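You operate a simulated robot arm through the tools that you are given. There is no shell and no other tool.

You are at the controls of a simulated robot arm. One attempt, no reset.

Task
Fill the purple and blue cups to their lines and park the spout.
Fine: tank water, between each cup's two lines; spout over the small white dish; third cup stays empty.

Only the result counts: the job must be done as asked and must still hold three seconds after the hand-in. Knocking over, shifting, dropping, spilling or breaking anything else fails it.

Robot
A 5-joint arm with a two-finger parallel gripper, fixed in place. Base frame: the origin is at the foot of the arm, x ahead of it, y to its left, z up; the work surface is at about z = 0.56. Readings come in m, rad, newtons and seconds.
It reaches about 1.134 m from its shoulder. Its first joint turns from -2.601 to 2.601 rad. Payload 1.57 kg.
The TCP is the grasp point between the finger pads, 0.03 m short of the fingertips. In the tool frame z runs along the fingers and y along their closing line. The gripper opens to 0.11 m. The fingers are 0.024 m wide and 0.012 m thick; the gripper's body (0.048 by 0.112 m) begins 0.078 m behind the TCP.
Orientation is that of the tool frame in the base frame, as a unit quaternion [w, x, y, z]. With the fingers straight down and closing along the base's y, the tool's x points along the base's -x, its y along +y and its z along -z.

Tools
- The arm moves only by the tool drive_tool. Its argument "deltas" is a list of rows, each a list of 7 numbers: the turn, a rotation vector about the tool's x, y, z in rad, then the shift along the tool's x, y, z in m, then the finger opening in m, from 0 to 0.11. In form: [[rx, ry, rz, tx, ty, tz, jaw], ...]. A call has 1 to 20 rows; each row is the pose to reach, as a shift and turn from the pose commanded when the call began, along the tool's axes at that moment. A row lasts 0.2 s, in which the tool goes at most 0.05 m and 0.15 rad; a call with a longer step from one row to the next is refused whole, and so is a gripper value outside its range. Where a pose cannot be reached the arm comes as near as it can. A force on the tool above 90 N (or 10 N above the force at the start of the call, whichever is more), or a blocked arm, ends the call early, and 0.2 s more pass. Each finger travels about 0.072 m/s and halts on what it meets, pressing with about 25 N; the grip force reading is that of the motor and also rises with nothing between the fingers. The clock runs only during rows and for 0.2 s after the last one: add rows that repeat a pose to give the fingers time. It gives the time, the measured TCP pose, the force on the tool (base axes), the opening and the grip force at its end, in the units of the frame above (readings bear some noise), with the torque about the TCP (base axes, N m) and any sound that the robot's microphone picked up.
- Cameras (640 x 400 px; columns grow to the right, rows downward): "scene" is fixed at [0.2176, 0.5003, 1.4545]; the picture's right is [0.67, 0.74, 0.00], its down [0.72, -0.65, -0.24] and it looks along [-0.17, 0.16, -0.97] (base axes); focal length 359 px, centre (320, 200). "wrist" rides on the gripper at [0.07, 0.016, -0.141] in the tool frame; the picture's right is [-0.23, 0.97, 0.00], its down [-0.86, -0.20, -0.48] and it looks along [-0.47, -0.11, 0.88] (tool axes); focal length 222 px, centre (320, 200). There is no depth. A picture from a camera that has moved, and an enlarged one, comes with that camera's place and axes in the base frame and with its lens.
- get_image(camera): a new picture of that camera. The clock stands still meanwhile.
- slide_trunk(by): slides the trunk up (or, below 0, down) by that many m; the arm rides with it, the base frame stays. It gives what a move gives, with no picture.
- zoom(camera, box): a new picture of the part [left, top, right, bottom] of that camera's present view, enlarged. The clock stands still meanwhile.
- close_job(): hands the job in; it is judged then, once.

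Places have to be worked out from the pictures, the camera data and where the tool is seen. Open the gripper and draw the arm clear of the work before you hand the job in, unless the task says otherwise.

The tools are called after ">>>" as name(argument=value, ...) on one line, values as JSON. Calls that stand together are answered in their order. drive_tool: Moves the arm, as the interface text tells. Its arguments: {"type":"object","properties":{"deltas":{"type":"array"}},"required":["deltas"]} The other tools are called the same way: slide_trunk (by) slides the trunk up or down; get_image (camera) takes a picture; zoom (camera, box) takes an enlarged picture of a part of a camera's view; close_job () hands the job in.

At the start:

```text
time_s: 0.0
tcp_pos: [0.016, 0.5896, 1.0014]
ee_rot: [-0.001, 0.001, 1.0, 0.0]
wrist_force: [-0.9, 0.0, -0.6]
ft_torque: [-0.03, 0.0, 0.03]
gripper_width: 0.1101
gripper_force: 0.2
trunk travel left (down, up): [-0.734, 0.236]
```

scene: 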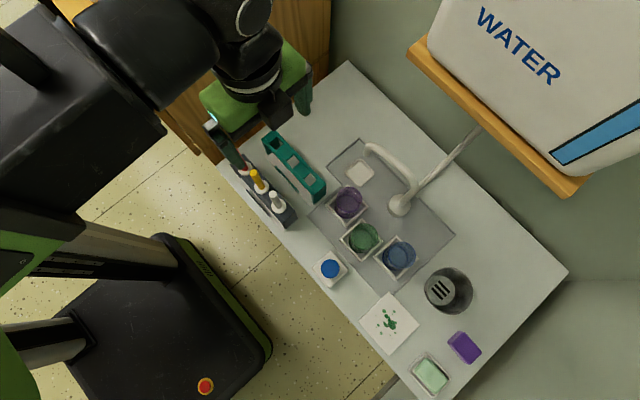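
wrist: 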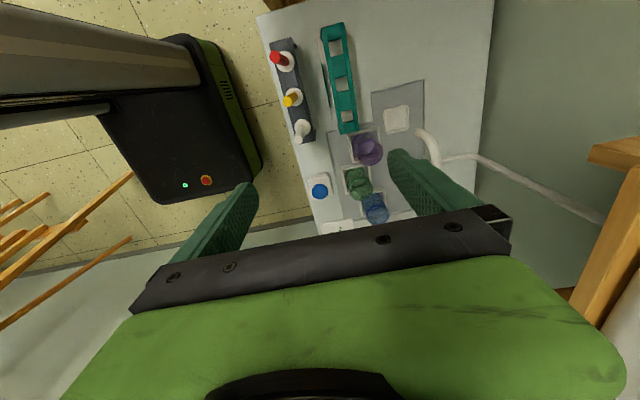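

I start by looking closely at the scene: the cups, the spout, the blue button and the small white dish.

>>> zoom(camera="scene", box=[300, 120, 460, 220])

>>> zoom(camera="scene", box=[300, 180, 460, 280])

>>> zoom(camera="scene", box=[220, 120, 380, 220])

>>> zoom(camera="scene", box=[330, 270, 490, 370])

>>> zoom(camera="wrist", box=[240, 60, 500, 240])

```text
4.00 times, centred on (380, 170) of scene
camera zoom: at [0.2176, 0.5003, 1.4545], right [0.67, 0.74, 0.0], down [0.72, -0.65, -0.24], along [-0.17, 0.16, -0.97], focal length 1434 px, centre (80, 320)
```

zoom: 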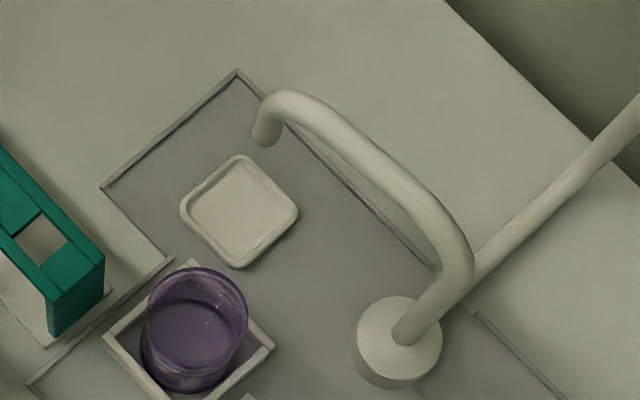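

```text
4.00 times, centred on (380, 230) of scene
camera zoom: at [0.2176, 0.5003, 1.4545], right [0.67, 0.74, 0.0], down [0.72, -0.65, -0.24], along [-0.17, 0.16, -0.97], focal length 1434 px, centre (80, 80)
```

zoom: 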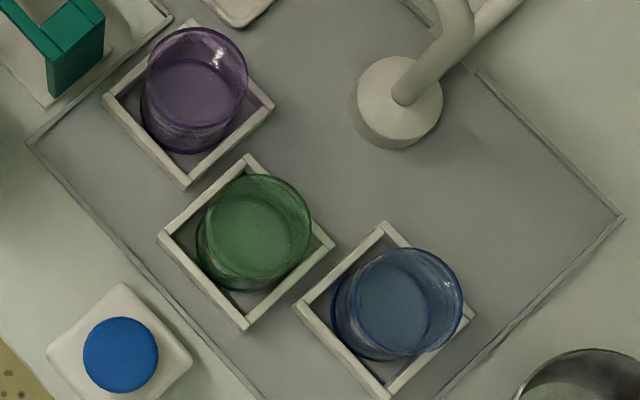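

```text
4.00 times, centred on (300, 170) of scene
camera zoom: at [0.2176, 0.5003, 1.4545], right [0.67, 0.74, 0.0], down [0.72, -0.65, -0.24], along [-0.17, 0.16, -0.97], focal length 1434 px, centre (400, 320)
```

zoom: 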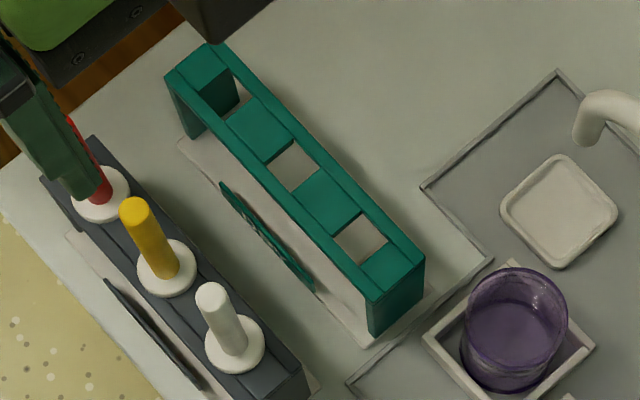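

```text
4.00 times, centred on (410, 320) of scene
camera zoom: at [0.2176, 0.5003, 1.4545], right [0.67, 0.74, 0.0], down [0.72, -0.65, -0.24], along [-0.17, 0.16, -0.97], focal length 1434 px, centre (-40, -280)
```

zoom: 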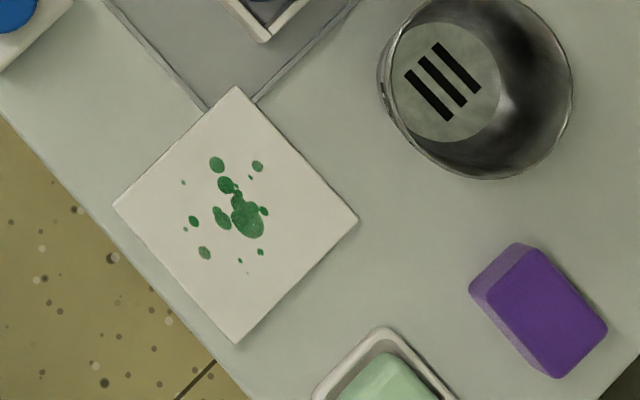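

```text
2.22 times, centred on (370, 150) of wrist
camera zoom: at [-0.0541, 0.6057, 1.1427], right [0.23, 0.97, 0.0], down [0.85, -0.2, 0.48], along [0.47, -0.11, -0.88], focal length 494 px, centre (209, 311)
```

zoom: 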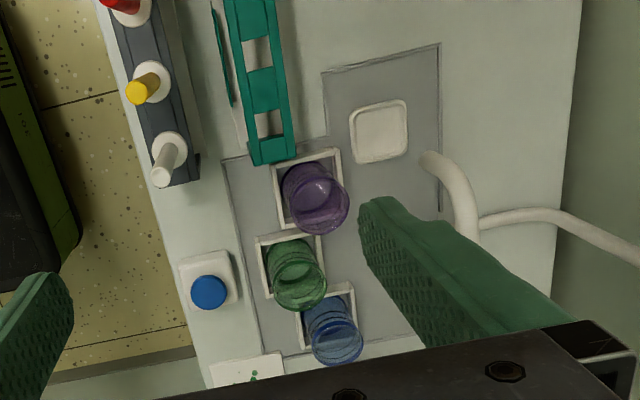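

The spout tip appears to sit over the white dish already (tip about (0.077, 0.77, 0.72), faucet pivot about (0.207, 0.776)). I zoom closer on each cup for its lines, and on the button and the coloured pegs.

>>> zoom(camera="scene", box=[328, 180, 368, 225])

>>> zoom(camera="scene", box=[376, 232, 420, 280])

>>> zoom(camera="scene", box=[340, 215, 385, 260])

>>> zoom(camera="scene", box=[305, 245, 355, 290])

>>> zoom(camera="scene", box=[400, 0, 640, 200])

>>> zoom(camera="wrist", box=[330, 120, 410, 230])

```text
8.89 times, centred on (348, 202) of scene
camera zoom: at [0.2176, 0.5003, 1.4545], right [0.67, 0.74, 0.0], down [0.72, -0.65, -0.24], along [-0.17, 0.16, -0.97], focal length 3187 px, centre (71, 178)
```

zoom: 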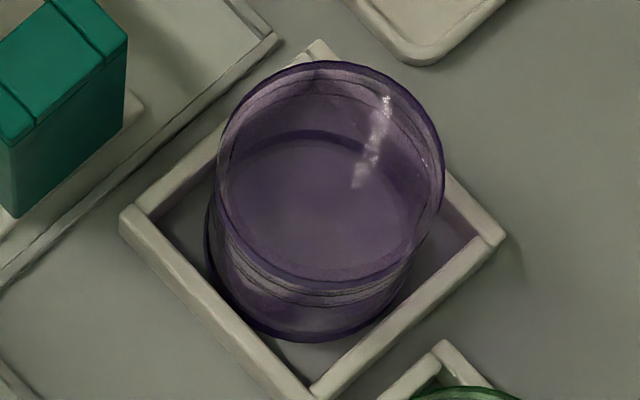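

```text
8.33 times, centred on (398, 256) of scene
camera zoom: at [0.2176, 0.5003, 1.4545], right [0.67, 0.74, 0.0], down [0.72, -0.65, -0.24], along [-0.17, 0.16, -0.97], focal length 2988 px, centre (-330, -267)
```

zoom: 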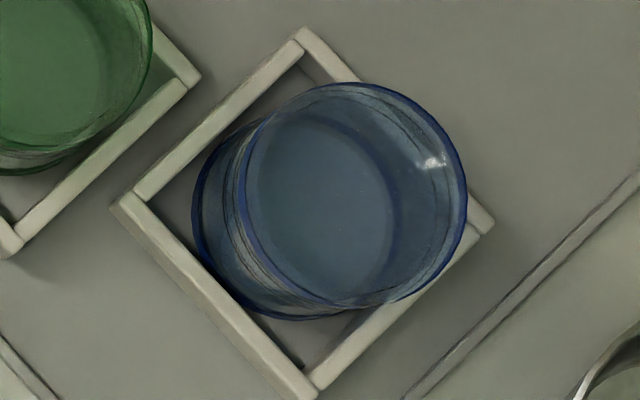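

```text
8.89 times, centred on (362, 238) of scene
camera zoom: at [0.2176, 0.5003, 1.4545], right [0.67, 0.74, 0.0], down [0.72, -0.65, -0.24], along [-0.17, 0.16, -0.97], focal length 3187 px, centre (-58, -133)
```

zoom: 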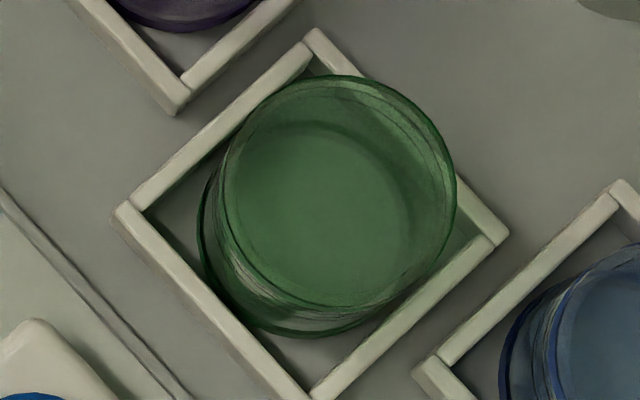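

```text
8.89 times, centred on (330, 268) of scene
camera zoom: at [0.2176, 0.5003, 1.4545], right [0.67, 0.74, 0.0], down [0.72, -0.65, -0.24], along [-0.17, 0.16, -0.97], focal length 3187 px, centre (231, -400)
```

zoom: 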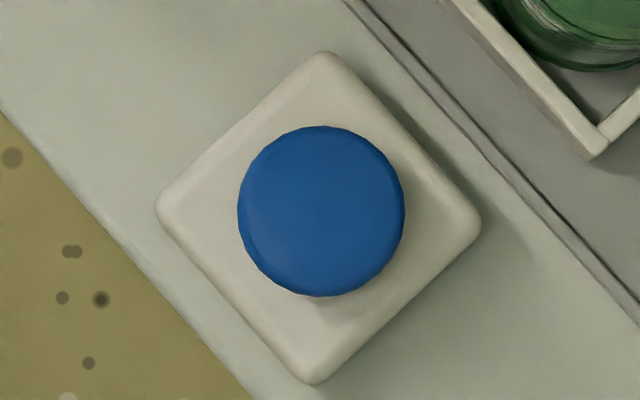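

```text
2.00 times, centred on (520, 100) of scene
camera zoom: at [0.2176, 0.5003, 1.4545], right [0.67, 0.74, 0.0], down [0.72, -0.65, -0.24], along [-0.17, 0.16, -0.97], focal length 717 px, centre (-80, 400)
```

zoom: 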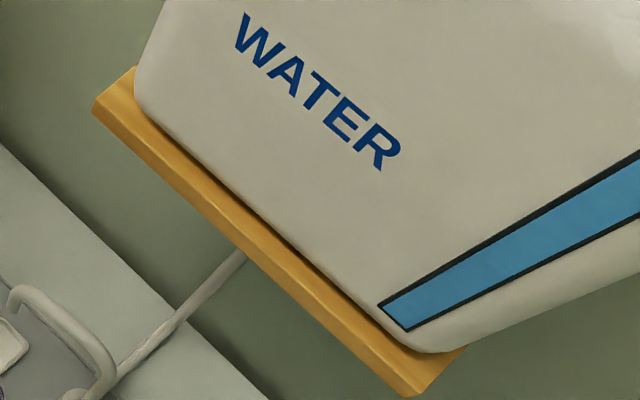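

```text
3.64 times, centred on (370, 175) of wrist
camera zoom: at [-0.0541, 0.6057, 1.1427], right [0.23, 0.97, 0.0], down [0.85, -0.2, 0.48], along [0.47, -0.11, -0.88], focal length 808 px, centre (138, 291)
```

zoom: 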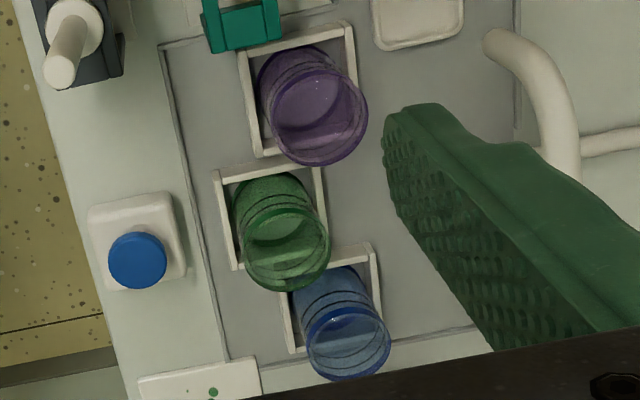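

The cups carry rings that I need to see from the side. I spin the tool by -90° about its axis so the wrist camera looks outward over the cups, and draw the tool back toward the base.

>>> drive_tool(deltas=[[0, 0, -0.145, -0.01, -0.01, 0.005, 0.06], [0, 0, -0.29, -0.02, -0.02, 0.01, 0.06], [0, 0, -0.435, -0.03, -0.03, 0.015, 0.06], [0, 0, -0.58, -0.04, -0.04, 0.02, 0.06], [0, 0, -0.725, -0.05, -0.05, 0.025, 0.06], [0, 0, -0.87, -0.06, -0.06, 0.03, 0.06], [0, 0, -1.015, -0.07, -0.07, 0.035, 0.06], [0, 0, -1.16, -0.08, -0.08, 0.04, 0.06], [0, 0, -1.305, -0.09, -0.09, 0.045, 0.06], [0, 0, -1.45, -0.1, -0.1, 0.05, 0.06], [0, 0, -1.571, -0.104, -0.11, 0.05, 0.06]])

>>> get_image(camera="wrist")

>>> get_image(camera="scene")

```text
time_s: 2.4
tcp_pos: [0.126, 0.5185, 1.0004]
ee_rot: [0.001, 0.708, -0.706, 0.002]
wrist_force: [-0.7, -0.5, -0.2]
ft_torque: [0.01, 0.05, -0.02]
gripper_width: 0.0601
gripper_force: 0.1
out of reach, approached as far as the arm can: row 1, 2, 3, 4, 5, 6, 7, 8, 9, 10, 11
trunk travel left (down, up): [-0.734, 0.236]
```

```text
taken
camera wrist: at [0.11, 0.4482, 1.143], right [-0.97, 0.23, 0.0], down [0.2, 0.86, 0.48], along [0.11, 0.46, -0.88], focal length 222 px, centre (320, 200)
```

wrist: 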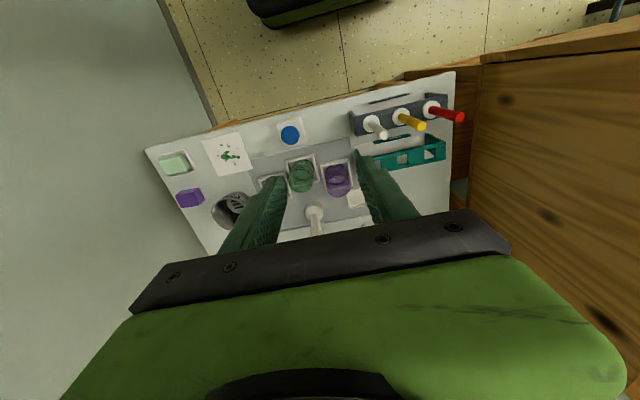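

```text
taken
```

scene: 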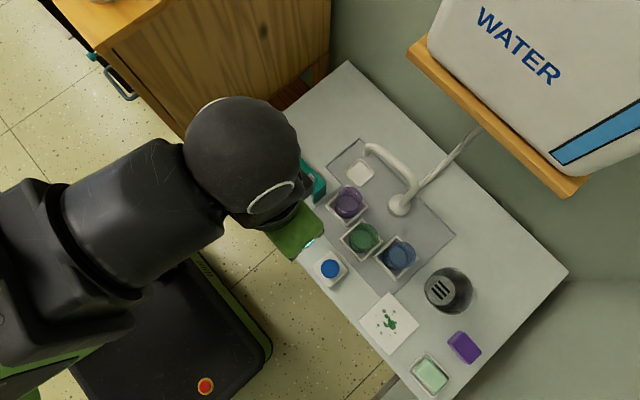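

The pose was at the limit of the arm's lower reach at this trunk height, so the trunk must come down. The fingertips are at about 0.97 and everything under them is below about 0.7, so I lower the trunk by 0.18.

>>> slide_trunk(by=-0.18)

>>> get_image(camera="scene")

>>> get_image(camera="wrist")

```text
time_s: 4.4
tcp_pos: [0.1258, 0.517, 0.8198]
ee_rot: [0.001, 0.707, -0.707, 0.001]
wrist_force: [-0.3, 0.6, 0.6]
ft_torque: [0.03, 0.04, -0.04]
gripper_width: 0.06
gripper_force: 0.0
trunk travel left (down, up): [-0.554, 0.416]
```

```text
taken
```

scene: 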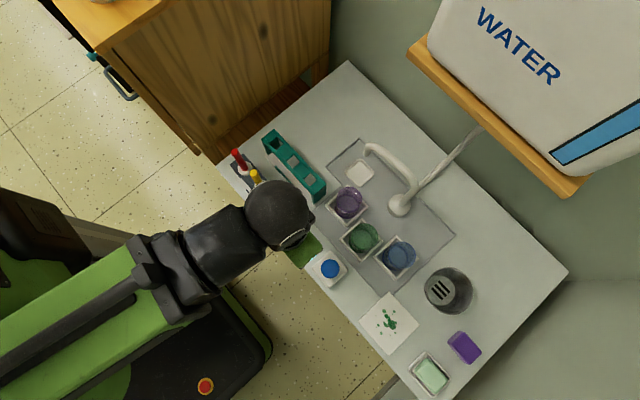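

```text
taken
camera wrist: at [0.1098, 0.4482, 0.963], right [-0.97, 0.23, 0.0], down [0.2, 0.86, 0.48], along [0.11, 0.46, -0.88], focal length 222 px, centre (320, 200)
```

wrist: 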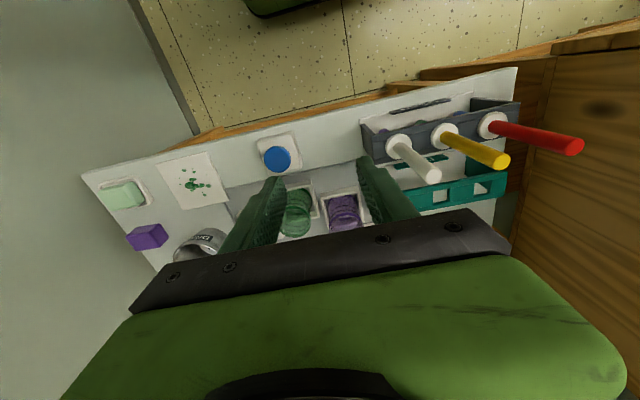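

The trunk moved cleanly. I zoom the wrist view onto the cups to read their rings.

>>> zoom(camera="wrist", box=[280, 170, 380, 240])

```text
5.71 times, centred on (330, 205) of wrist
camera zoom: at [0.1098, 0.4482, 0.963], right [-0.97, 0.23, 0.0], down [0.2, 0.86, 0.48], along [0.11, 0.46, -0.88], focal length 1269 px, centre (263, 171)
```

zoom: 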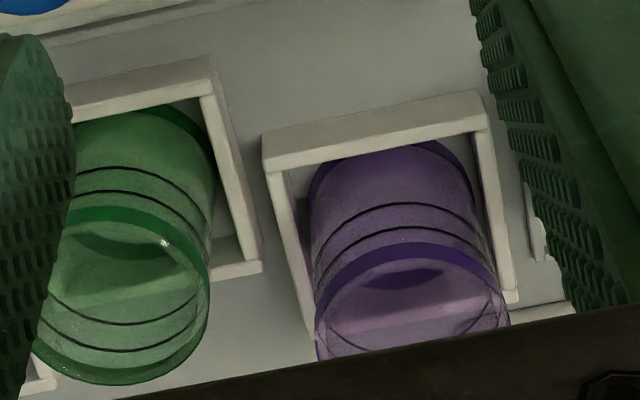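

Each cup has two rings, at roughly 55% and 75% of its height. Next I bring the gripper near the spout, spinning back so the wrist camera sees the spout, shelf and cups from the side; I stay high at z ≈ 0.87.

>>> drive_tool(deltas=[[0, 0, 0.145, -0.01, 0.004, -0.01, 0.06], [0, 0, 0.29, -0.02, 0.008, -0.02, 0.06], [0, 0, 0.435, -0.03, 0.012, -0.03, 0.06], [0, 0, 0.58, -0.04, 0.016, -0.04, 0.06], [0, 0, 0.725, -0.05, 0.02, -0.05, 0.06], [0, 0, 0.87, -0.06, 0.025, -0.05, 0.06], [0, 0, 1.015, -0.07, 0.03, -0.05, 0.06], [0, 0, 1.16, -0.08, 0.035, -0.05, 0.06], [0, 0, 1.305, -0.09, 0.04, -0.05, 0.06], [0, 0, 1.45, -0.1, 0.046, -0.05, 0.06], [0, 0, 1.571, -0.11, 0.046, -0.05, 0.06]])

>>> get_image(camera="wrist")

>>> get_image(camera="scene")

```text
time_s: 6.8
tcp_pos: [0.0803, 0.6279, 0.8204]
ee_rot: [0.001, 0.001, 1.0, -0.001]
wrist_force: [0.2, -0.4, 0.2]
ft_torque: [0.02, -0.02, 0.07]
gripper_width: 0.0602
gripper_force: 0.0
out of reach, approached as far as the arm can: row 1, 2, 3, 4, 5, 6, 7, 8, 9, 10, 11
trunk travel left (down, up): [-0.554, 0.416]
```

```text
taken
camera wrist: at [0.0109, 0.6457, 0.9627], right [0.23, 0.97, 0.0], down [0.85, -0.2, 0.48], along [0.47, -0.11, -0.88], focal length 222 px, centre (320, 200)
```

wrist: 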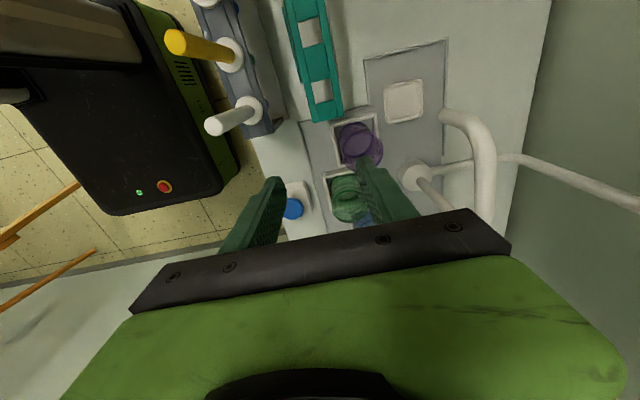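

```text
taken
```

scene: 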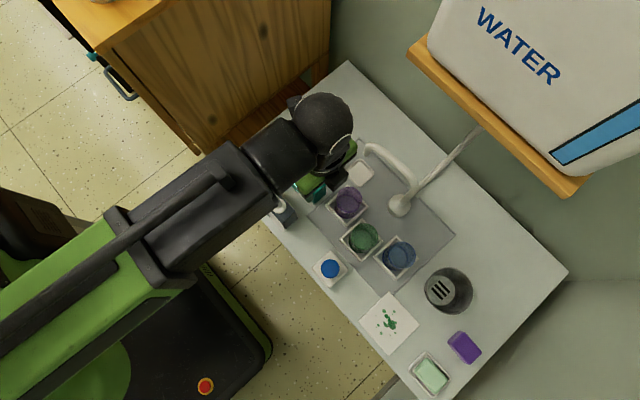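

The heights show the tool's z only follows the trunk (with the tool upright), while x/y come from the arm. I zoom on the spout and dish from here to pin down the spout height and the tip's place.

>>> zoom(camera="wrist", box=[340, 40, 540, 220])

>>> zoom(camera="scene", box=[330, 120, 450, 220])

```text
2.22 times, centred on (440, 130) of wrist
camera zoom: at [0.0109, 0.6457, 0.9627], right [0.23, 0.97, 0.0], down [0.85, -0.2, 0.48], along [0.47, -0.11, -0.88], focal length 494 px, centre (53, 356)
```

zoom: 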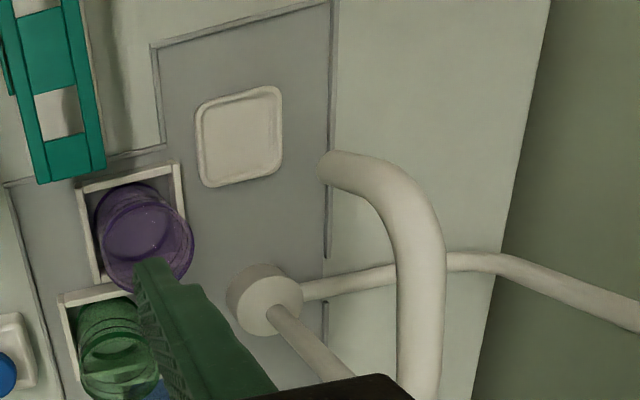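

```text
4.00 times, centred on (390, 170) of scene
camera zoom: at [0.2176, 0.5003, 1.4545], right [0.67, 0.74, 0.0], down [0.72, -0.65, -0.24], along [-0.17, 0.16, -0.97], focal length 1434 px, centre (40, 320)
```

zoom: 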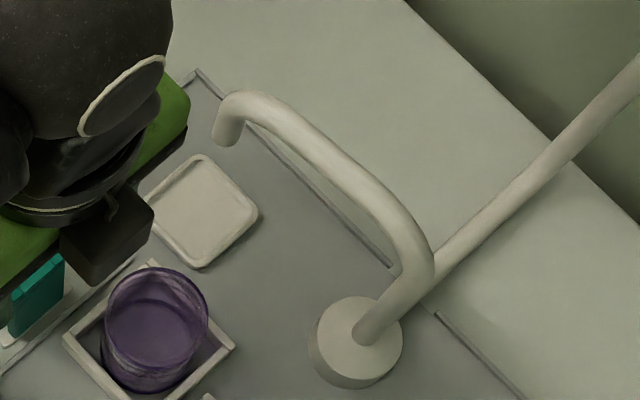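

Triangulating from both cameras: spout tip ≈ (0.080, 0.770, 0.702), dish ≈ (0.077, 0.771), pipe centreline at z ≈ 0.778 and 18 mm thick; pivot ≈ (0.207, 0.776). My fingertips are at about 0.79, so I raise the trunk before going over the pipe.

>>> slide_trunk(by=0.05)

```text
time_s: 7.7
tcp_pos: [0.0815, 0.6285, 0.8693]
ee_rot: [0.001, 0.001, 1.0, -0.002]
wrist_force: [-0.2, -1.1, 1.3]
ft_torque: [0.03, -0.03, 0.01]
gripper_width: 0.0602
gripper_force: 0.1
trunk travel left (down, up): [-0.604, 0.366]
```

Now I tilt the tool 0.35 rad outward (keeps the hand away from the shelf) and move to about (0.10, 0.70).

>>> drive_tool(deltas=[[-0.12, -0.017, 0, -0.007, 0.024, -0.002, 0.06], [-0.24, -0.034, 0, -0.014, 0.048, -0.008, 0.06], [-0.3465, -0.049, 0, -0.019, 0.072, -0.016, 0.06]])

>>> get_image(camera="wrist")

>>> get_image(camera="scene")

```text
time_s: 8.5
tcp_pos: [0.1002, 0.7007, 0.8851]
ee_rot: [0.025, 0.0, 0.985, 0.173]
wrist_force: [0.0, -0.8, -1.0]
ft_torque: [-0.04, 0.01, 0.02]
gripper_width: 0.0599
gripper_force: 0.1
trunk travel left (down, up): [-0.604, 0.366]
```

```text
taken
camera wrist: at [0.0238, 0.6688, 1.0206], right [0.22, 0.91, 0.34], down [0.83, -0.36, 0.42], along [0.51, 0.19, -0.84], focal length 222 px, centre (320, 200)
```

wrist: 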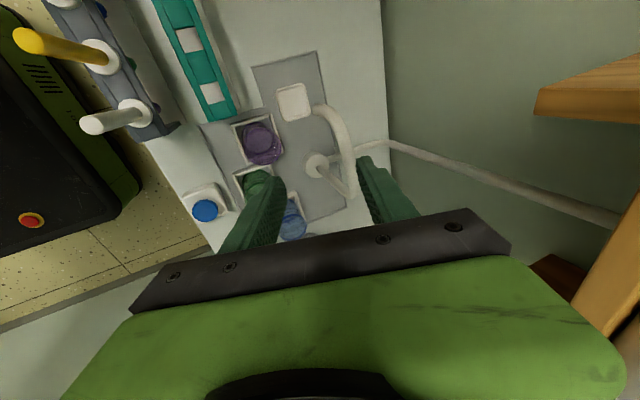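

```text
taken
```

scene: 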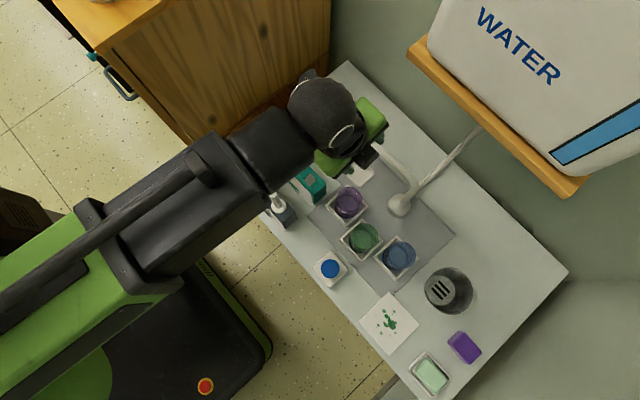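

The tilt works as computed. I zoom on the shelf in the wrist view to judge how far it is from the hand.

>>> zoom(camera="wrist", box=[480, 30, 640, 330])

>>> zoom(camera="scene", box=[320, 20, 480, 220])

```text
1.33 times, centred on (560, 180) of wrist
camera zoom: at [0.0238, 0.6688, 1.0206], right [0.22, 0.91, 0.34], down [0.83, -0.36, 0.42], along [0.51, 0.19, -0.84], focal length 296 px, centre (0, 227)
```

zoom: 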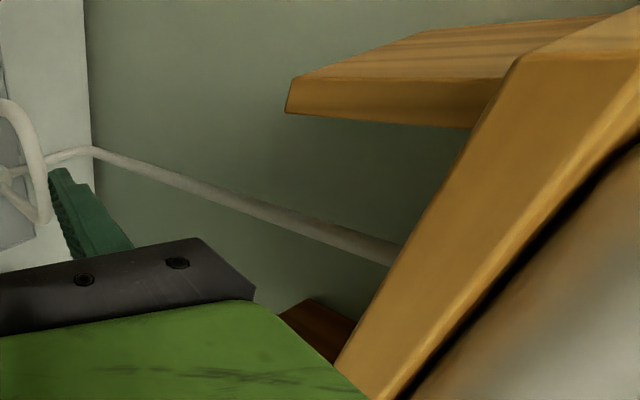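

```text
2.00 times, centred on (400, 120) of scene
camera zoom: at [0.2176, 0.5003, 1.4545], right [0.67, 0.74, 0.0], down [0.72, -0.65, -0.24], along [-0.17, 0.16, -0.97], focal length 717 px, centre (160, 360)
```

zoom: 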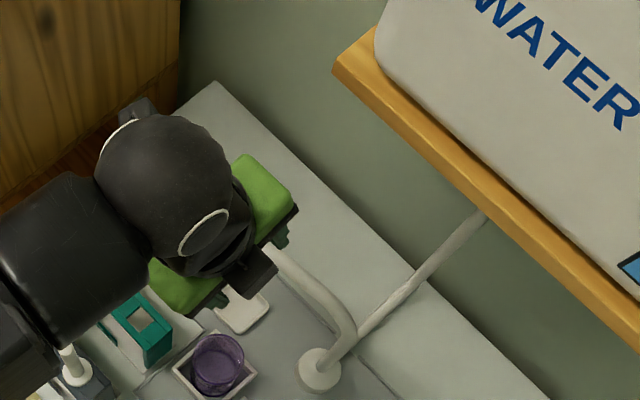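

The shelf's front-lower corner comes out near (0.055, 0.822, 0.983), so the tilted hand clears it. I lower the trunk so the fingertips are just above pipe level.

>>> slide_trunk(by=-0.04)

>>> drive_tool(deltas=[[0, 0, 0, -0.005, 0.0176, 0.0066, 0.06], [0, 0, 0, -0.01, 0.0352, 0.0132, 0.06], [0, 0, 0, -0.0135, 0.0528, 0.0197, 0.06], [0, 0, 0, -0.0164, 0.0704, 0.0263, 0.06]])

>>> get_image(camera="wrist")

>>> zoom(camera="scene", box=[280, 60, 480, 220])

```text
time_s: 9.3
tcp_pos: [0.1008, 0.7002, 0.8449]
ee_rot: [0.025, 0.001, 0.985, 0.17]
wrist_force: [0.1, -0.1, 0.0]
ft_torque: [-0.02, -0.01, -0.05]
gripper_width: 0.0597
gripper_force: 0.0
trunk travel left (down, up): [-0.564, 0.406]
```

```text
time_s: 10.3
tcp_pos: [0.118, 0.7753, 0.8443]
ee_rot: [0.023, 0.0, 0.985, 0.17]
wrist_force: [-0.1, -0.1, -0.2]
ft_torque: [0.04, 0.01, 0.06]
gripper_width: 0.0599
gripper_force: 0.0
trunk travel left (down, up): [-0.564, 0.406]
```

```text
taken
camera wrist: at [0.041, 0.7441, 0.9806], right [0.22, 0.92, 0.34], down [0.83, -0.36, 0.42], along [0.51, 0.19, -0.84], focal length 222 px, centre (320, 200)
```

wrist: 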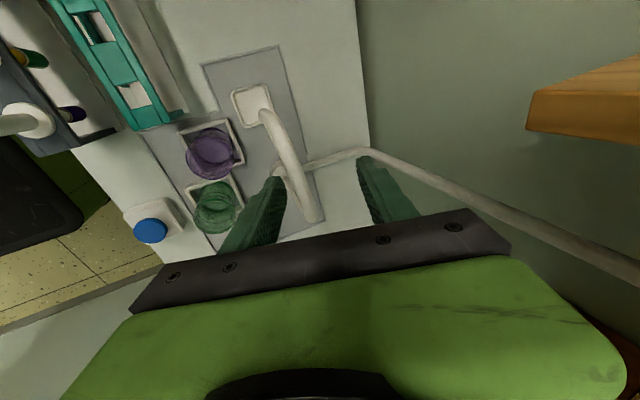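

```text
2.50 times, centred on (380, 140) of scene
camera zoom: at [0.2176, 0.5003, 1.4545], right [0.67, 0.74, 0.0], down [0.72, -0.65, -0.24], along [-0.17, 0.16, -0.97], focal length 896 px, centre (170, 350)
```

zoom: 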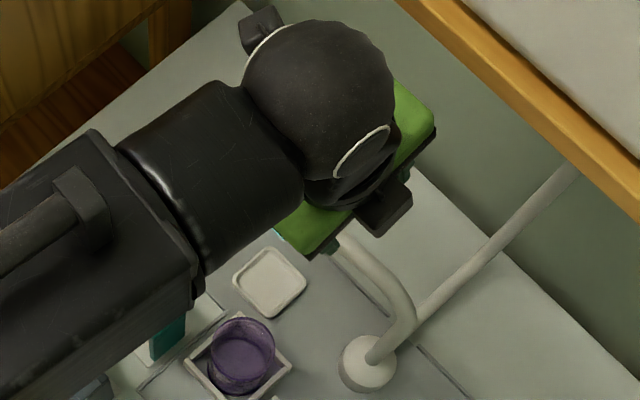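

The pipe lies between the open fingers; because of the tilt I shift 10 mm back toward the base so both fingertips clear it, then lower by 0.062.

>>> drive_tool(deltas=[[0, 0, 0, 0, -0.0094, -0.0034, 0.06]])

>>> slide_trunk(by=-0.062)

>>> get_image(camera="wrist")

>>> zoom(camera="scene", box=[280, 60, 480, 220])

```text
time_s: 10.8
tcp_pos: [0.1186, 0.7648, 0.8443]
ee_rot: [0.025, 0.0, 0.985, 0.17]
wrist_force: [0.9, -0.2, 0.4]
ft_torque: [0.01, -0.01, -0.01]
gripper_width: 0.0597
gripper_force: 0.0
trunk travel left (down, up): [-0.564, 0.406]
```

```text
time_s: 11.8
tcp_pos: [0.1159, 0.764, 0.7825]
ee_rot: [0.025, 0.0, 0.985, 0.172]
wrist_force: [0.5, -0.5, 1.3]
ft_torque: [-0.01, 0.0, 0.0]
gripper_width: 0.0598
gripper_force: 0.1
trunk travel left (down, up): [-0.502, 0.468]
```

```text
taken
camera wrist: at [0.0412, 0.7333, 0.9187], right [0.22, 0.91, 0.34], down [0.83, -0.36, 0.42], along [0.51, 0.19, -0.84], focal length 222 px, centre (320, 200)
```

wrist: 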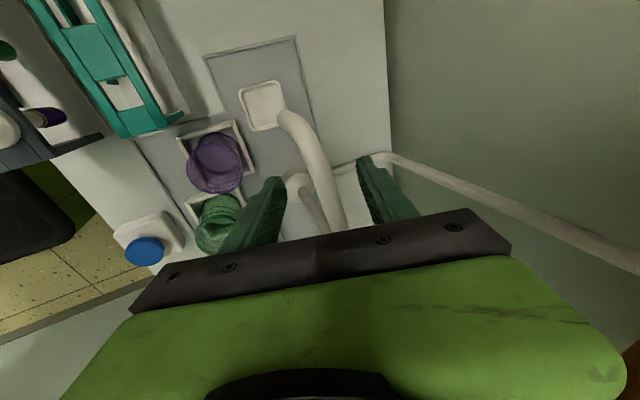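

```text
2.50 times, centred on (380, 140) of scene
camera zoom: at [0.2176, 0.5003, 1.4545], right [0.67, 0.74, 0.0], down [0.72, -0.65, -0.24], along [-0.17, 0.16, -0.97], focal length 896 px, centre (170, 350)
```

zoom: 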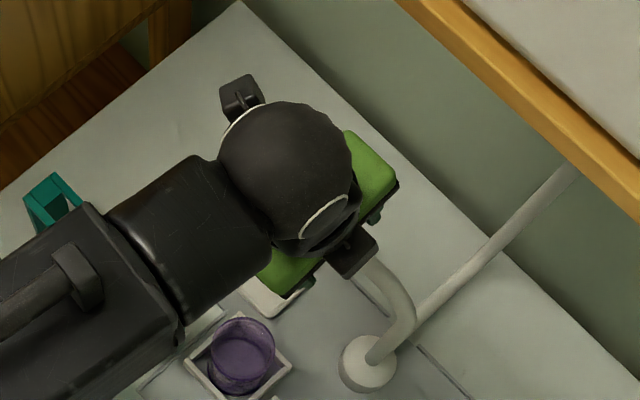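

The pipe is between the fingers at TCP z = 0.78. I narrow the jaw to 34 mm as a loose cage and sweep it along the arc about the pivot to the purple cup (about 229°), spinning the tool along with it.

>>> drive_tool(deltas=[[0, 0, 0, 0, 0, 0, 0.034], [0.001, -0.002, -0.096, 0, -0.001, -0.0004, 0.034], [0.003, -0.005, -0.218, -0.0025, -0.0111, -0.0039, 0.034], [0.004, -0.007, -0.34, -0.0065, -0.0208, -0.0072, 0.034], [0.006, -0.01, -0.463, -0.0117, -0.03, -0.0103, 0.034], [0.008, -0.013, -0.585, -0.0179, -0.0386, -0.013, 0.034], [0.009, -0.015, -0.689, -0.0242, -0.0454, -0.0152, 0.034], [0.01, -0.017, -0.777, -0.0299, -0.0505, -0.0167, 0.034]])

>>> get_image(camera="wrist")

>>> zoom(camera="scene", box=[280, 100, 480, 260])

```text
time_s: 13.6
tcp_pos: [0.1484, 0.7127, 0.7833]
ee_rot: [0.096, -0.372, 0.912, 0.145]
wrist_force: [0.4, -0.9, -1.0]
ft_torque: [0.01, 0.02, -0.01]
gripper_width: 0.0338
gripper_force: 0.1
trunk travel left (down, up): [-0.502, 0.468]
```

```text
taken
camera wrist: at [0.0775, 0.6305, 0.9], right [-0.53, 0.81, 0.25], down [0.71, 0.26, 0.65], along [0.46, 0.52, -0.72], focal length 222 px, centre (320, 200)
```

wrist: 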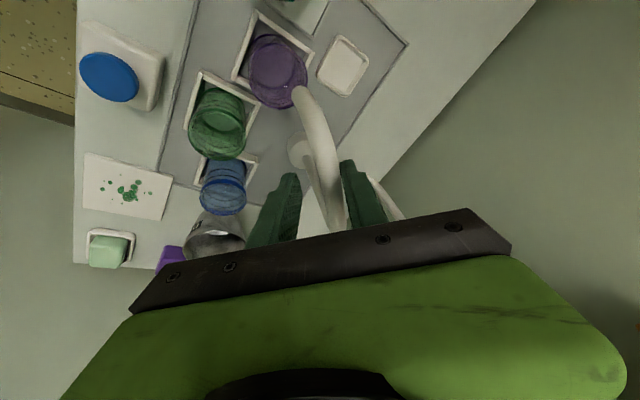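

```text
2.50 times, centred on (380, 180) of scene
camera zoom: at [0.2176, 0.5003, 1.4545], right [0.67, 0.74, 0.0], down [0.72, -0.65, -0.24], along [-0.17, 0.16, -0.97], focal length 896 px, centre (170, 250)
```

zoom: 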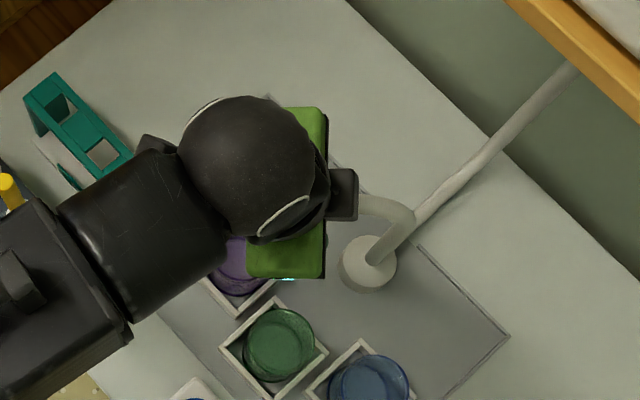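

The spout followed without resistance. I zoom to measure where its tip now is relative to the purple cup.

>>> zoom(camera="wrist", box=[220, 20, 370, 240])

```text
1.82 times, centred on (295, 130) of wrist
camera zoom: at [0.0775, 0.6305, 0.9], right [-0.53, 0.81, 0.25], down [0.71, 0.26, 0.65], along [0.46, 0.52, -0.72], focal length 404 px, centre (366, 327)
```

zoom: 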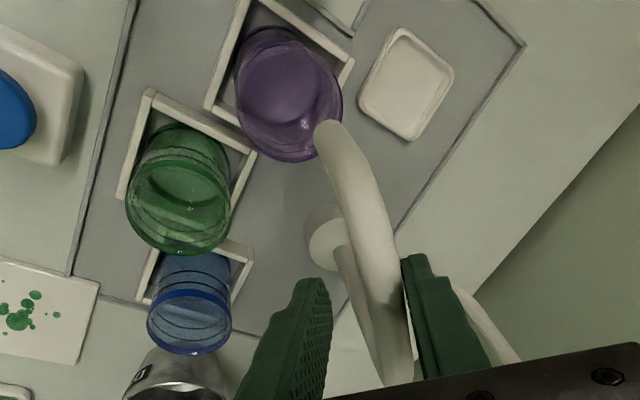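

The tip is at about (0.110, 0.689) while the purple cup's centre is about (0.114, 0.678), so it is about 5° short because of the cage slack. I nudge a little further along the arc.

>>> drive_tool(deltas=[[0, 0, -0.04, -0.0004, -0.0037, -0.0006, 0.034], [0, 0, -0.08, -0.0008, -0.0076, -0.0013, 0.034]])

>>> zoom(camera="wrist", box=[220, 20, 370, 240])

```text
time_s: 14.2
tcp_pos: [0.154, 0.7072, 0.7832]
ee_rot: [0.101, -0.408, 0.896, 0.14]
wrist_force: [-0.5, -0.3, 0.7]
ft_torque: [0.0, -0.02, -0.02]
gripper_width: 0.0344
gripper_force: 0.3
trunk travel left (down, up): [-0.502, 0.468]
```

```text
1.82 times, centred on (295, 130) of wrist
camera zoom: at [0.0862, 0.6208, 0.8986], right [-0.59, 0.77, 0.23], down [0.67, 0.32, 0.67], along [0.44, 0.55, -0.71], focal length 404 px, centre (366, 327)
```

zoom: 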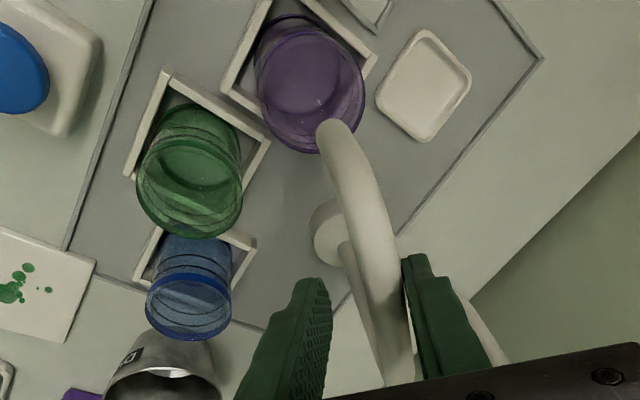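

The tip is now at about (0.118, 0.682), angularly in line with the purple cup's centre. I open the fingers and raise the trunk to clear the pipe, then check.

>>> drive_tool(deltas=[[0, 0, 0, 0, 0, 0, 0.06], [0, 0, 0, 0, 0, 0, 0.06]])

>>> slide_trunk(by=0.07)

>>> get_image(camera="wrist")

```text
time_s: 14.8
tcp_pos: [0.1536, 0.7064, 0.783]
ee_rot: [0.101, -0.408, 0.897, 0.14]
wrist_force: [0.0, 0.5, 0.1]
ft_torque: [0.03, -0.01, -0.02]
gripper_width: 0.0601
gripper_force: 0.0
trunk travel left (down, up): [-0.502, 0.468]
```

```text
time_s: 15.8
tcp_pos: [0.1529, 0.7066, 0.8526]
ee_rot: [0.101, -0.407, 0.897, 0.14]
wrist_force: [-0.2, -0.1, -0.9]
ft_torque: [0.0, 0.02, 0.01]
gripper_width: 0.0604
gripper_force: 0.0
trunk travel left (down, up): [-0.572, 0.398]
```

```text
taken
camera wrist: at [0.0862, 0.6209, 0.9686], right [-0.59, 0.77, 0.23], down [0.67, 0.32, 0.67], along [0.44, 0.55, -0.71], focal length 222 px, centre (320, 200)
```

wrist: 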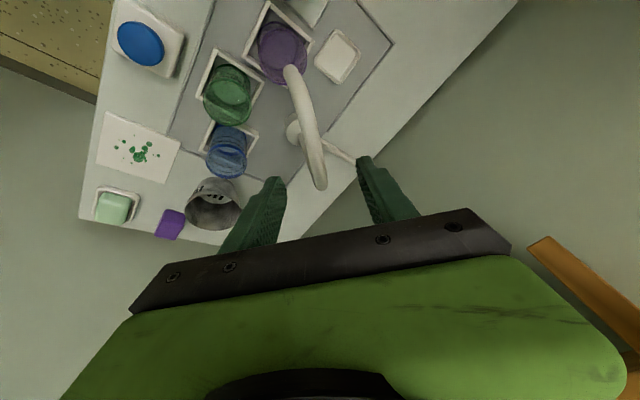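

The spout stays in place over the purple cup. I raise a bit more, then un-tilt and move the tool toward the blue button at about (0.2065, 0.547).

>>> slide_trunk(by=0.02)

>>> drive_tool(deltas=[[0.0, 0.0, 0, 0.012, -0.0225, -0.005, 0.06], [0.034, 0.06, 0, 0.024, -0.045, -0.01, 0.06], [0.068, 0.12, 0, 0.037, -0.068, -0.015, 0.06], [0.102, 0.18, 0, 0.049, -0.09, -0.02, 0.03], [0.137, 0.24, 0, 0.061, -0.113, -0.025, 0.0], [0.172, 0.3, 0, 0.0732, -0.1352, -0.0303, 0.0]])

>>> get_image(camera="wrist")

>>> get_image(camera="scene")

```text
time_s: 16.5
tcp_pos: [0.1545, 0.7066, 0.873]
ee_rot: [0.1, -0.408, 0.897, 0.14]
wrist_force: [-0.3, -0.5, 0.0]
ft_torque: [0.03, -0.02, -0.01]
gripper_width: 0.06
gripper_force: 0.0
trunk travel left (down, up): [-0.592, 0.378]
```

```text
time_s: 17.9
tcp_pos: [0.2064, 0.5602, 0.8592]
ee_rot: [0.0, -0.414, 0.91, 0.0]
wrist_force: [0.1, 0.0, 0.1]
ft_torque: [-0.01, 0.02, -0.02]
gripper_width: 0.0
gripper_force: 21.2
trunk travel left (down, up): [-0.592, 0.378]
```

```text
taken
camera wrist: at [0.148, 0.5182, 1.0007], right [-0.58, 0.81, 0.0], down [0.71, 0.51, 0.48], along [0.39, 0.28, -0.88], focal length 222 px, centre (320, 200)
```

wrist: 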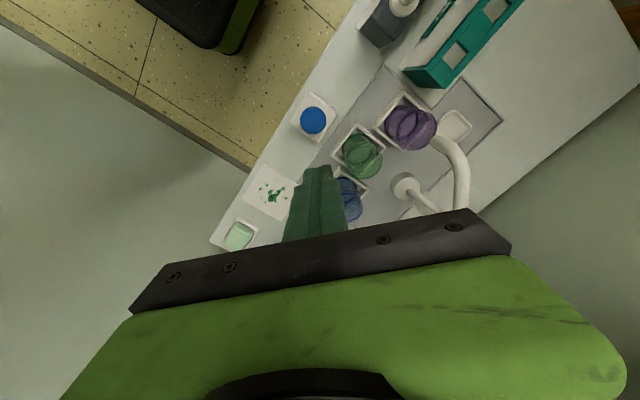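

```text
taken
```

scene: 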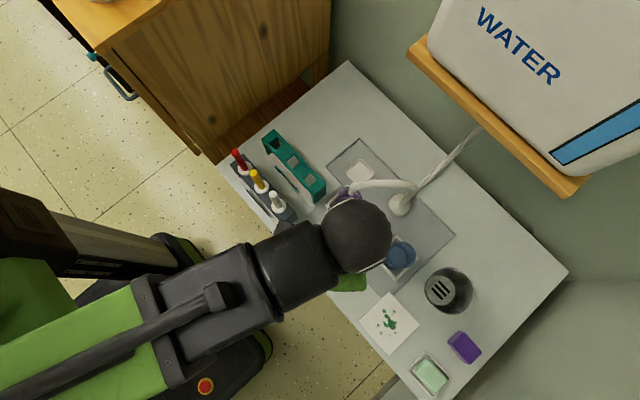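

The button centre comes out at (0.206, 0.546, ≈0.60). I move over it with closed fingers, lower the trunk by 0.18 and look.

>>> drive_tool(deltas=[[0, 0, 0, 0.0107, -0.0093, 0, 0.0]])

>>> slide_trunk(by=-0.185)

>>> get_image(camera="scene")

>>> get_image(camera="wrist")

```text
time_s: 18.3
tcp_pos: [0.2062, 0.5459, 0.8585]
ee_rot: [0.001, -0.414, 0.91, 0.0]
wrist_force: [0.7, 0.5, 0.7]
ft_torque: [-0.03, 0.01, 0.02]
gripper_width: 0.0
gripper_force: 21.4
trunk travel left (down, up): [-0.592, 0.378]
```

```text
time_s: 20.4
tcp_pos: [0.2069, 0.5453, 0.6733]
ee_rot: [0.0, -0.415, 0.91, 0.0]
wrist_force: [0.8, -0.2, 0.5]
ft_torque: [-0.01, -0.03, 0.0]
gripper_width: 0.0001
gripper_force: 20.6
trunk travel left (down, up): [-0.407, 0.563]
```

```text
taken
```

scene: 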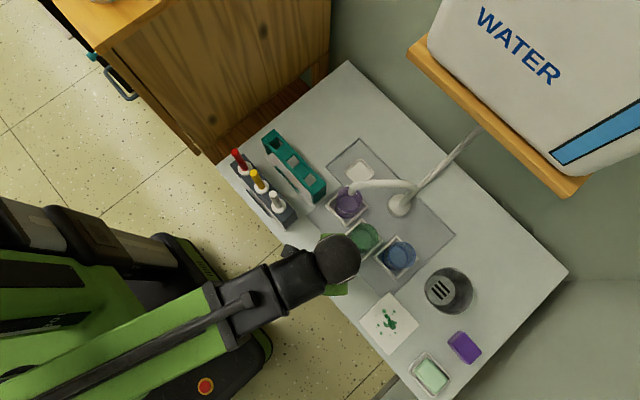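

```text
taken
camera wrist: at [0.1481, 0.5043, 0.8157], right [-0.58, 0.81, 0.0], down [0.71, 0.51, 0.48], along [0.39, 0.28, -0.88], focal length 222 px, centre (320, 200)
```

wrist: 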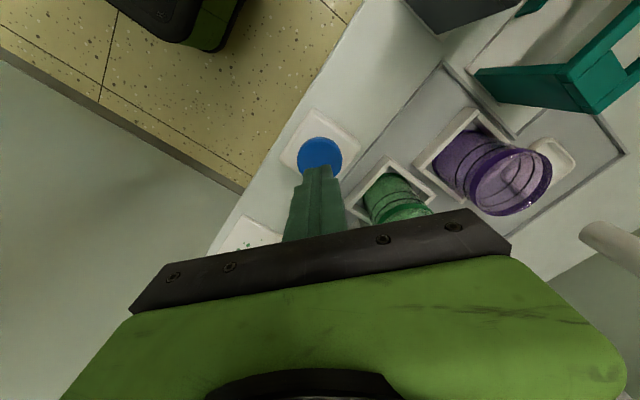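

This spin gives a fine side view of the purple cup with both rings while the fingers are over the button. I lower by 30 mm more, still above contact.

>>> slide_trunk(by=-0.03)

>>> get_image(camera="wrist")

>>> zoom(camera="scene", box=[320, 160, 440, 280])

```text
time_s: 21.1
tcp_pos: [0.2082, 0.5457, 0.6428]
ee_rot: [0.0, -0.414, 0.91, 0.0]
wrist_force: [0.8, 0.0, 0.5]
ft_torque: [0.0, -0.01, -0.01]
gripper_width: 0.0
gripper_force: 21.3
trunk travel left (down, up): [-0.377, 0.593]
```

```text
taken
camera wrist: at [0.148, 0.5042, 0.7857], right [-0.58, 0.81, 0.0], down [0.71, 0.51, 0.48], along [0.39, 0.28, -0.88], focal length 222 px, centre (320, 200)
```

wrist: 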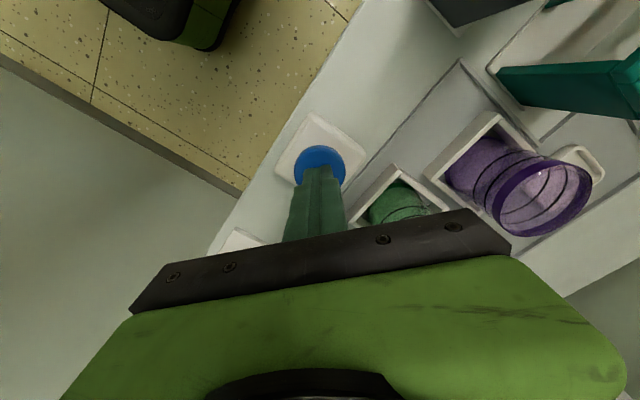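

```text
3.33 times, centred on (380, 220) of scene
camera zoom: at [0.2176, 0.5003, 1.4545], right [0.67, 0.74, 0.0], down [0.72, -0.65, -0.24], along [-0.17, 0.16, -0.97], focal length 1195 px, centre (120, 133)
```

zoom: 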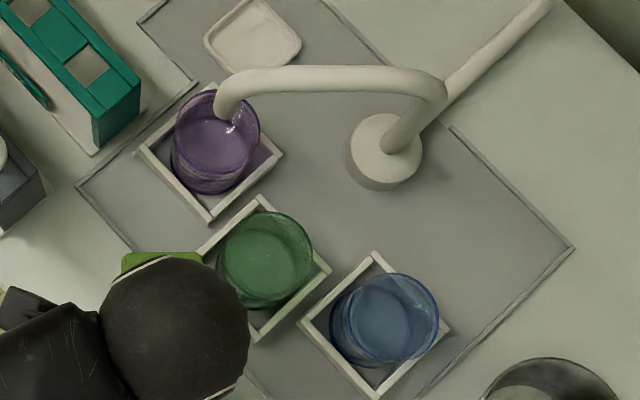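

The tip is centred over the purple cup (tip ≈ (0.123, 0.683), cup ≈ (0.122, 0.681)). Now I go down in small steps to feel for the button.

>>> slide_trunk(by=-0.008)

```text
time_s: 21.7
tcp_pos: [0.2066, 0.5462, 0.6358]
ee_rot: [0.001, -0.414, 0.91, 0.0]
wrist_force: [0.4, 1.1, 3.9]
ft_torque: [0.02, 0.0, 0.01]
gripper_width: 0.0
gripper_force: 21.3
trunk travel left (down, up): [-0.369, 0.601]
heard: click
```

A click was heard with a 4 N reaction, so the button is actuated. I check at once whether water is running.

>>> get_image(camera="wrist")

>>> zoom(camera="scene", box=[320, 160, 440, 280])

```text
taken
camera wrist: at [0.148, 0.5042, 0.7777], right [-0.58, 0.81, 0.0], down [0.71, 0.51, 0.48], along [0.39, 0.28, -0.88], focal length 222 px, centre (320, 200)
```

wrist: 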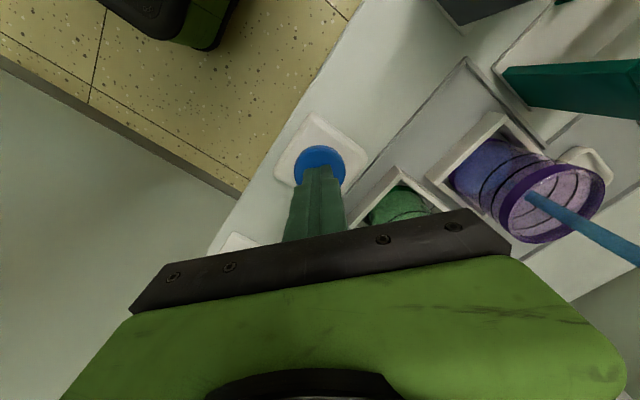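

```text
3.33 times, centred on (380, 220) of scene
camera zoom: at [0.2176, 0.5003, 1.4545], right [0.67, 0.74, 0.0], down [0.72, -0.65, -0.24], along [-0.17, 0.16, -0.97], focal length 1195 px, centre (120, 133)
```

zoom: 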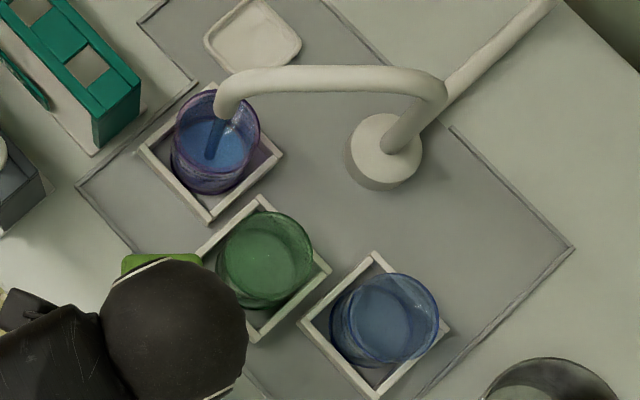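

Water is running into the purple cup. I zoom on the cup to see the level before letting any more time pass.

>>> zoom(camera="wrist", box=[420, 100, 630, 250])

>>> zoom(camera="scene", box=[328, 180, 368, 225])

```text
2.67 times, centred on (525, 175) of wrist
camera zoom: at [0.148, 0.5042, 0.7777], right [-0.58, 0.81, 0.0], down [0.71, 0.51, 0.48], along [0.39, 0.28, -0.88], focal length 592 px, centre (-227, 267)
```

zoom: 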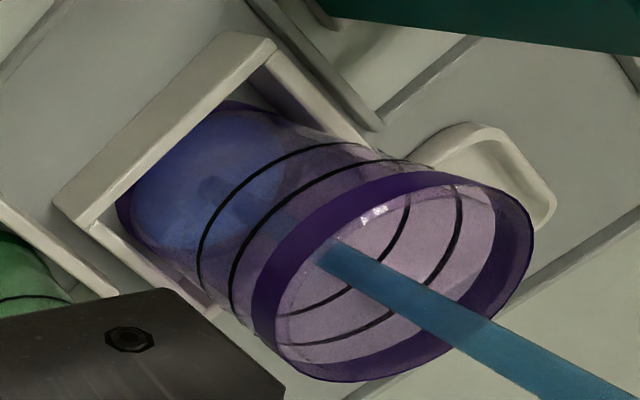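

```text
8.89 times, centred on (348, 202) of scene
camera zoom: at [0.2176, 0.5003, 1.4545], right [0.67, 0.74, 0.0], down [0.72, -0.65, -0.24], along [-0.17, 0.16, -0.97], focal length 3187 px, centre (71, 178)
```

zoom: 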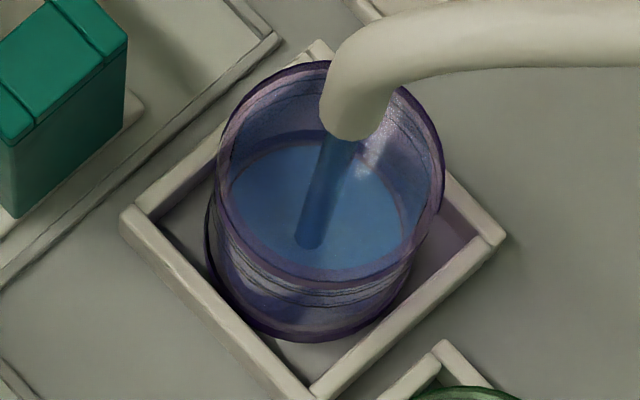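

The level is still low (about 10–15% of the height). I hold the press for one row (0.4 s) to learn the flow rate.

>>> drive_tool(deltas=[[0, 0, 0, 0, 0, 0, 0.0]])

>>> zoom(camera="wrist", box=[420, 100, 630, 250])

>>> zoom(camera="scene", box=[328, 180, 368, 225])

```text
time_s: 22.1
tcp_pos: [0.2062, 0.5457, 0.6363]
ee_rot: [0.0, -0.414, 0.91, 0.001]
wrist_force: [0.3, 0.4, 3.8]
ft_torque: [0.01, 0.0, 0.01]
gripper_width: 0.0
gripper_force: 21.4
trunk travel left (down, up): [-0.369, 0.601]
```

```text
2.67 times, centred on (525, 175) of wrist
camera zoom: at [0.148, 0.5042, 0.7777], right [-0.58, 0.81, 0.0], down [0.71, 0.51, 0.48], along [0.39, 0.28, -0.88], focal length 592 px, centre (-227, 267)
```

zoom: 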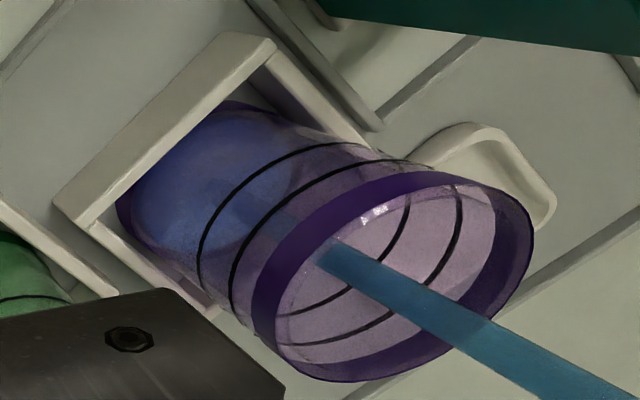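

```text
8.89 times, centred on (348, 202) of scene
camera zoom: at [0.2176, 0.5003, 1.4545], right [0.67, 0.74, 0.0], down [0.72, -0.65, -0.24], along [-0.17, 0.16, -0.97], focal length 3187 px, centre (71, 178)
```

zoom: 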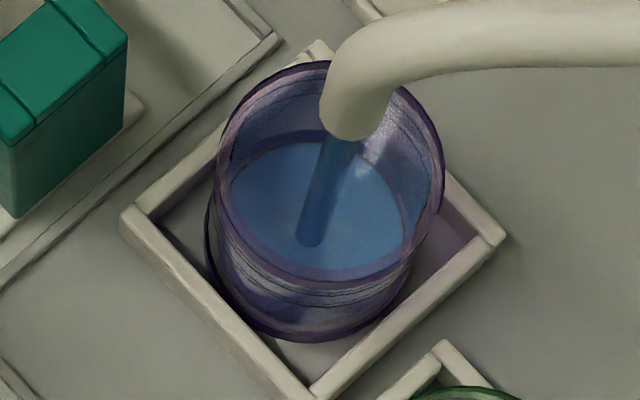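

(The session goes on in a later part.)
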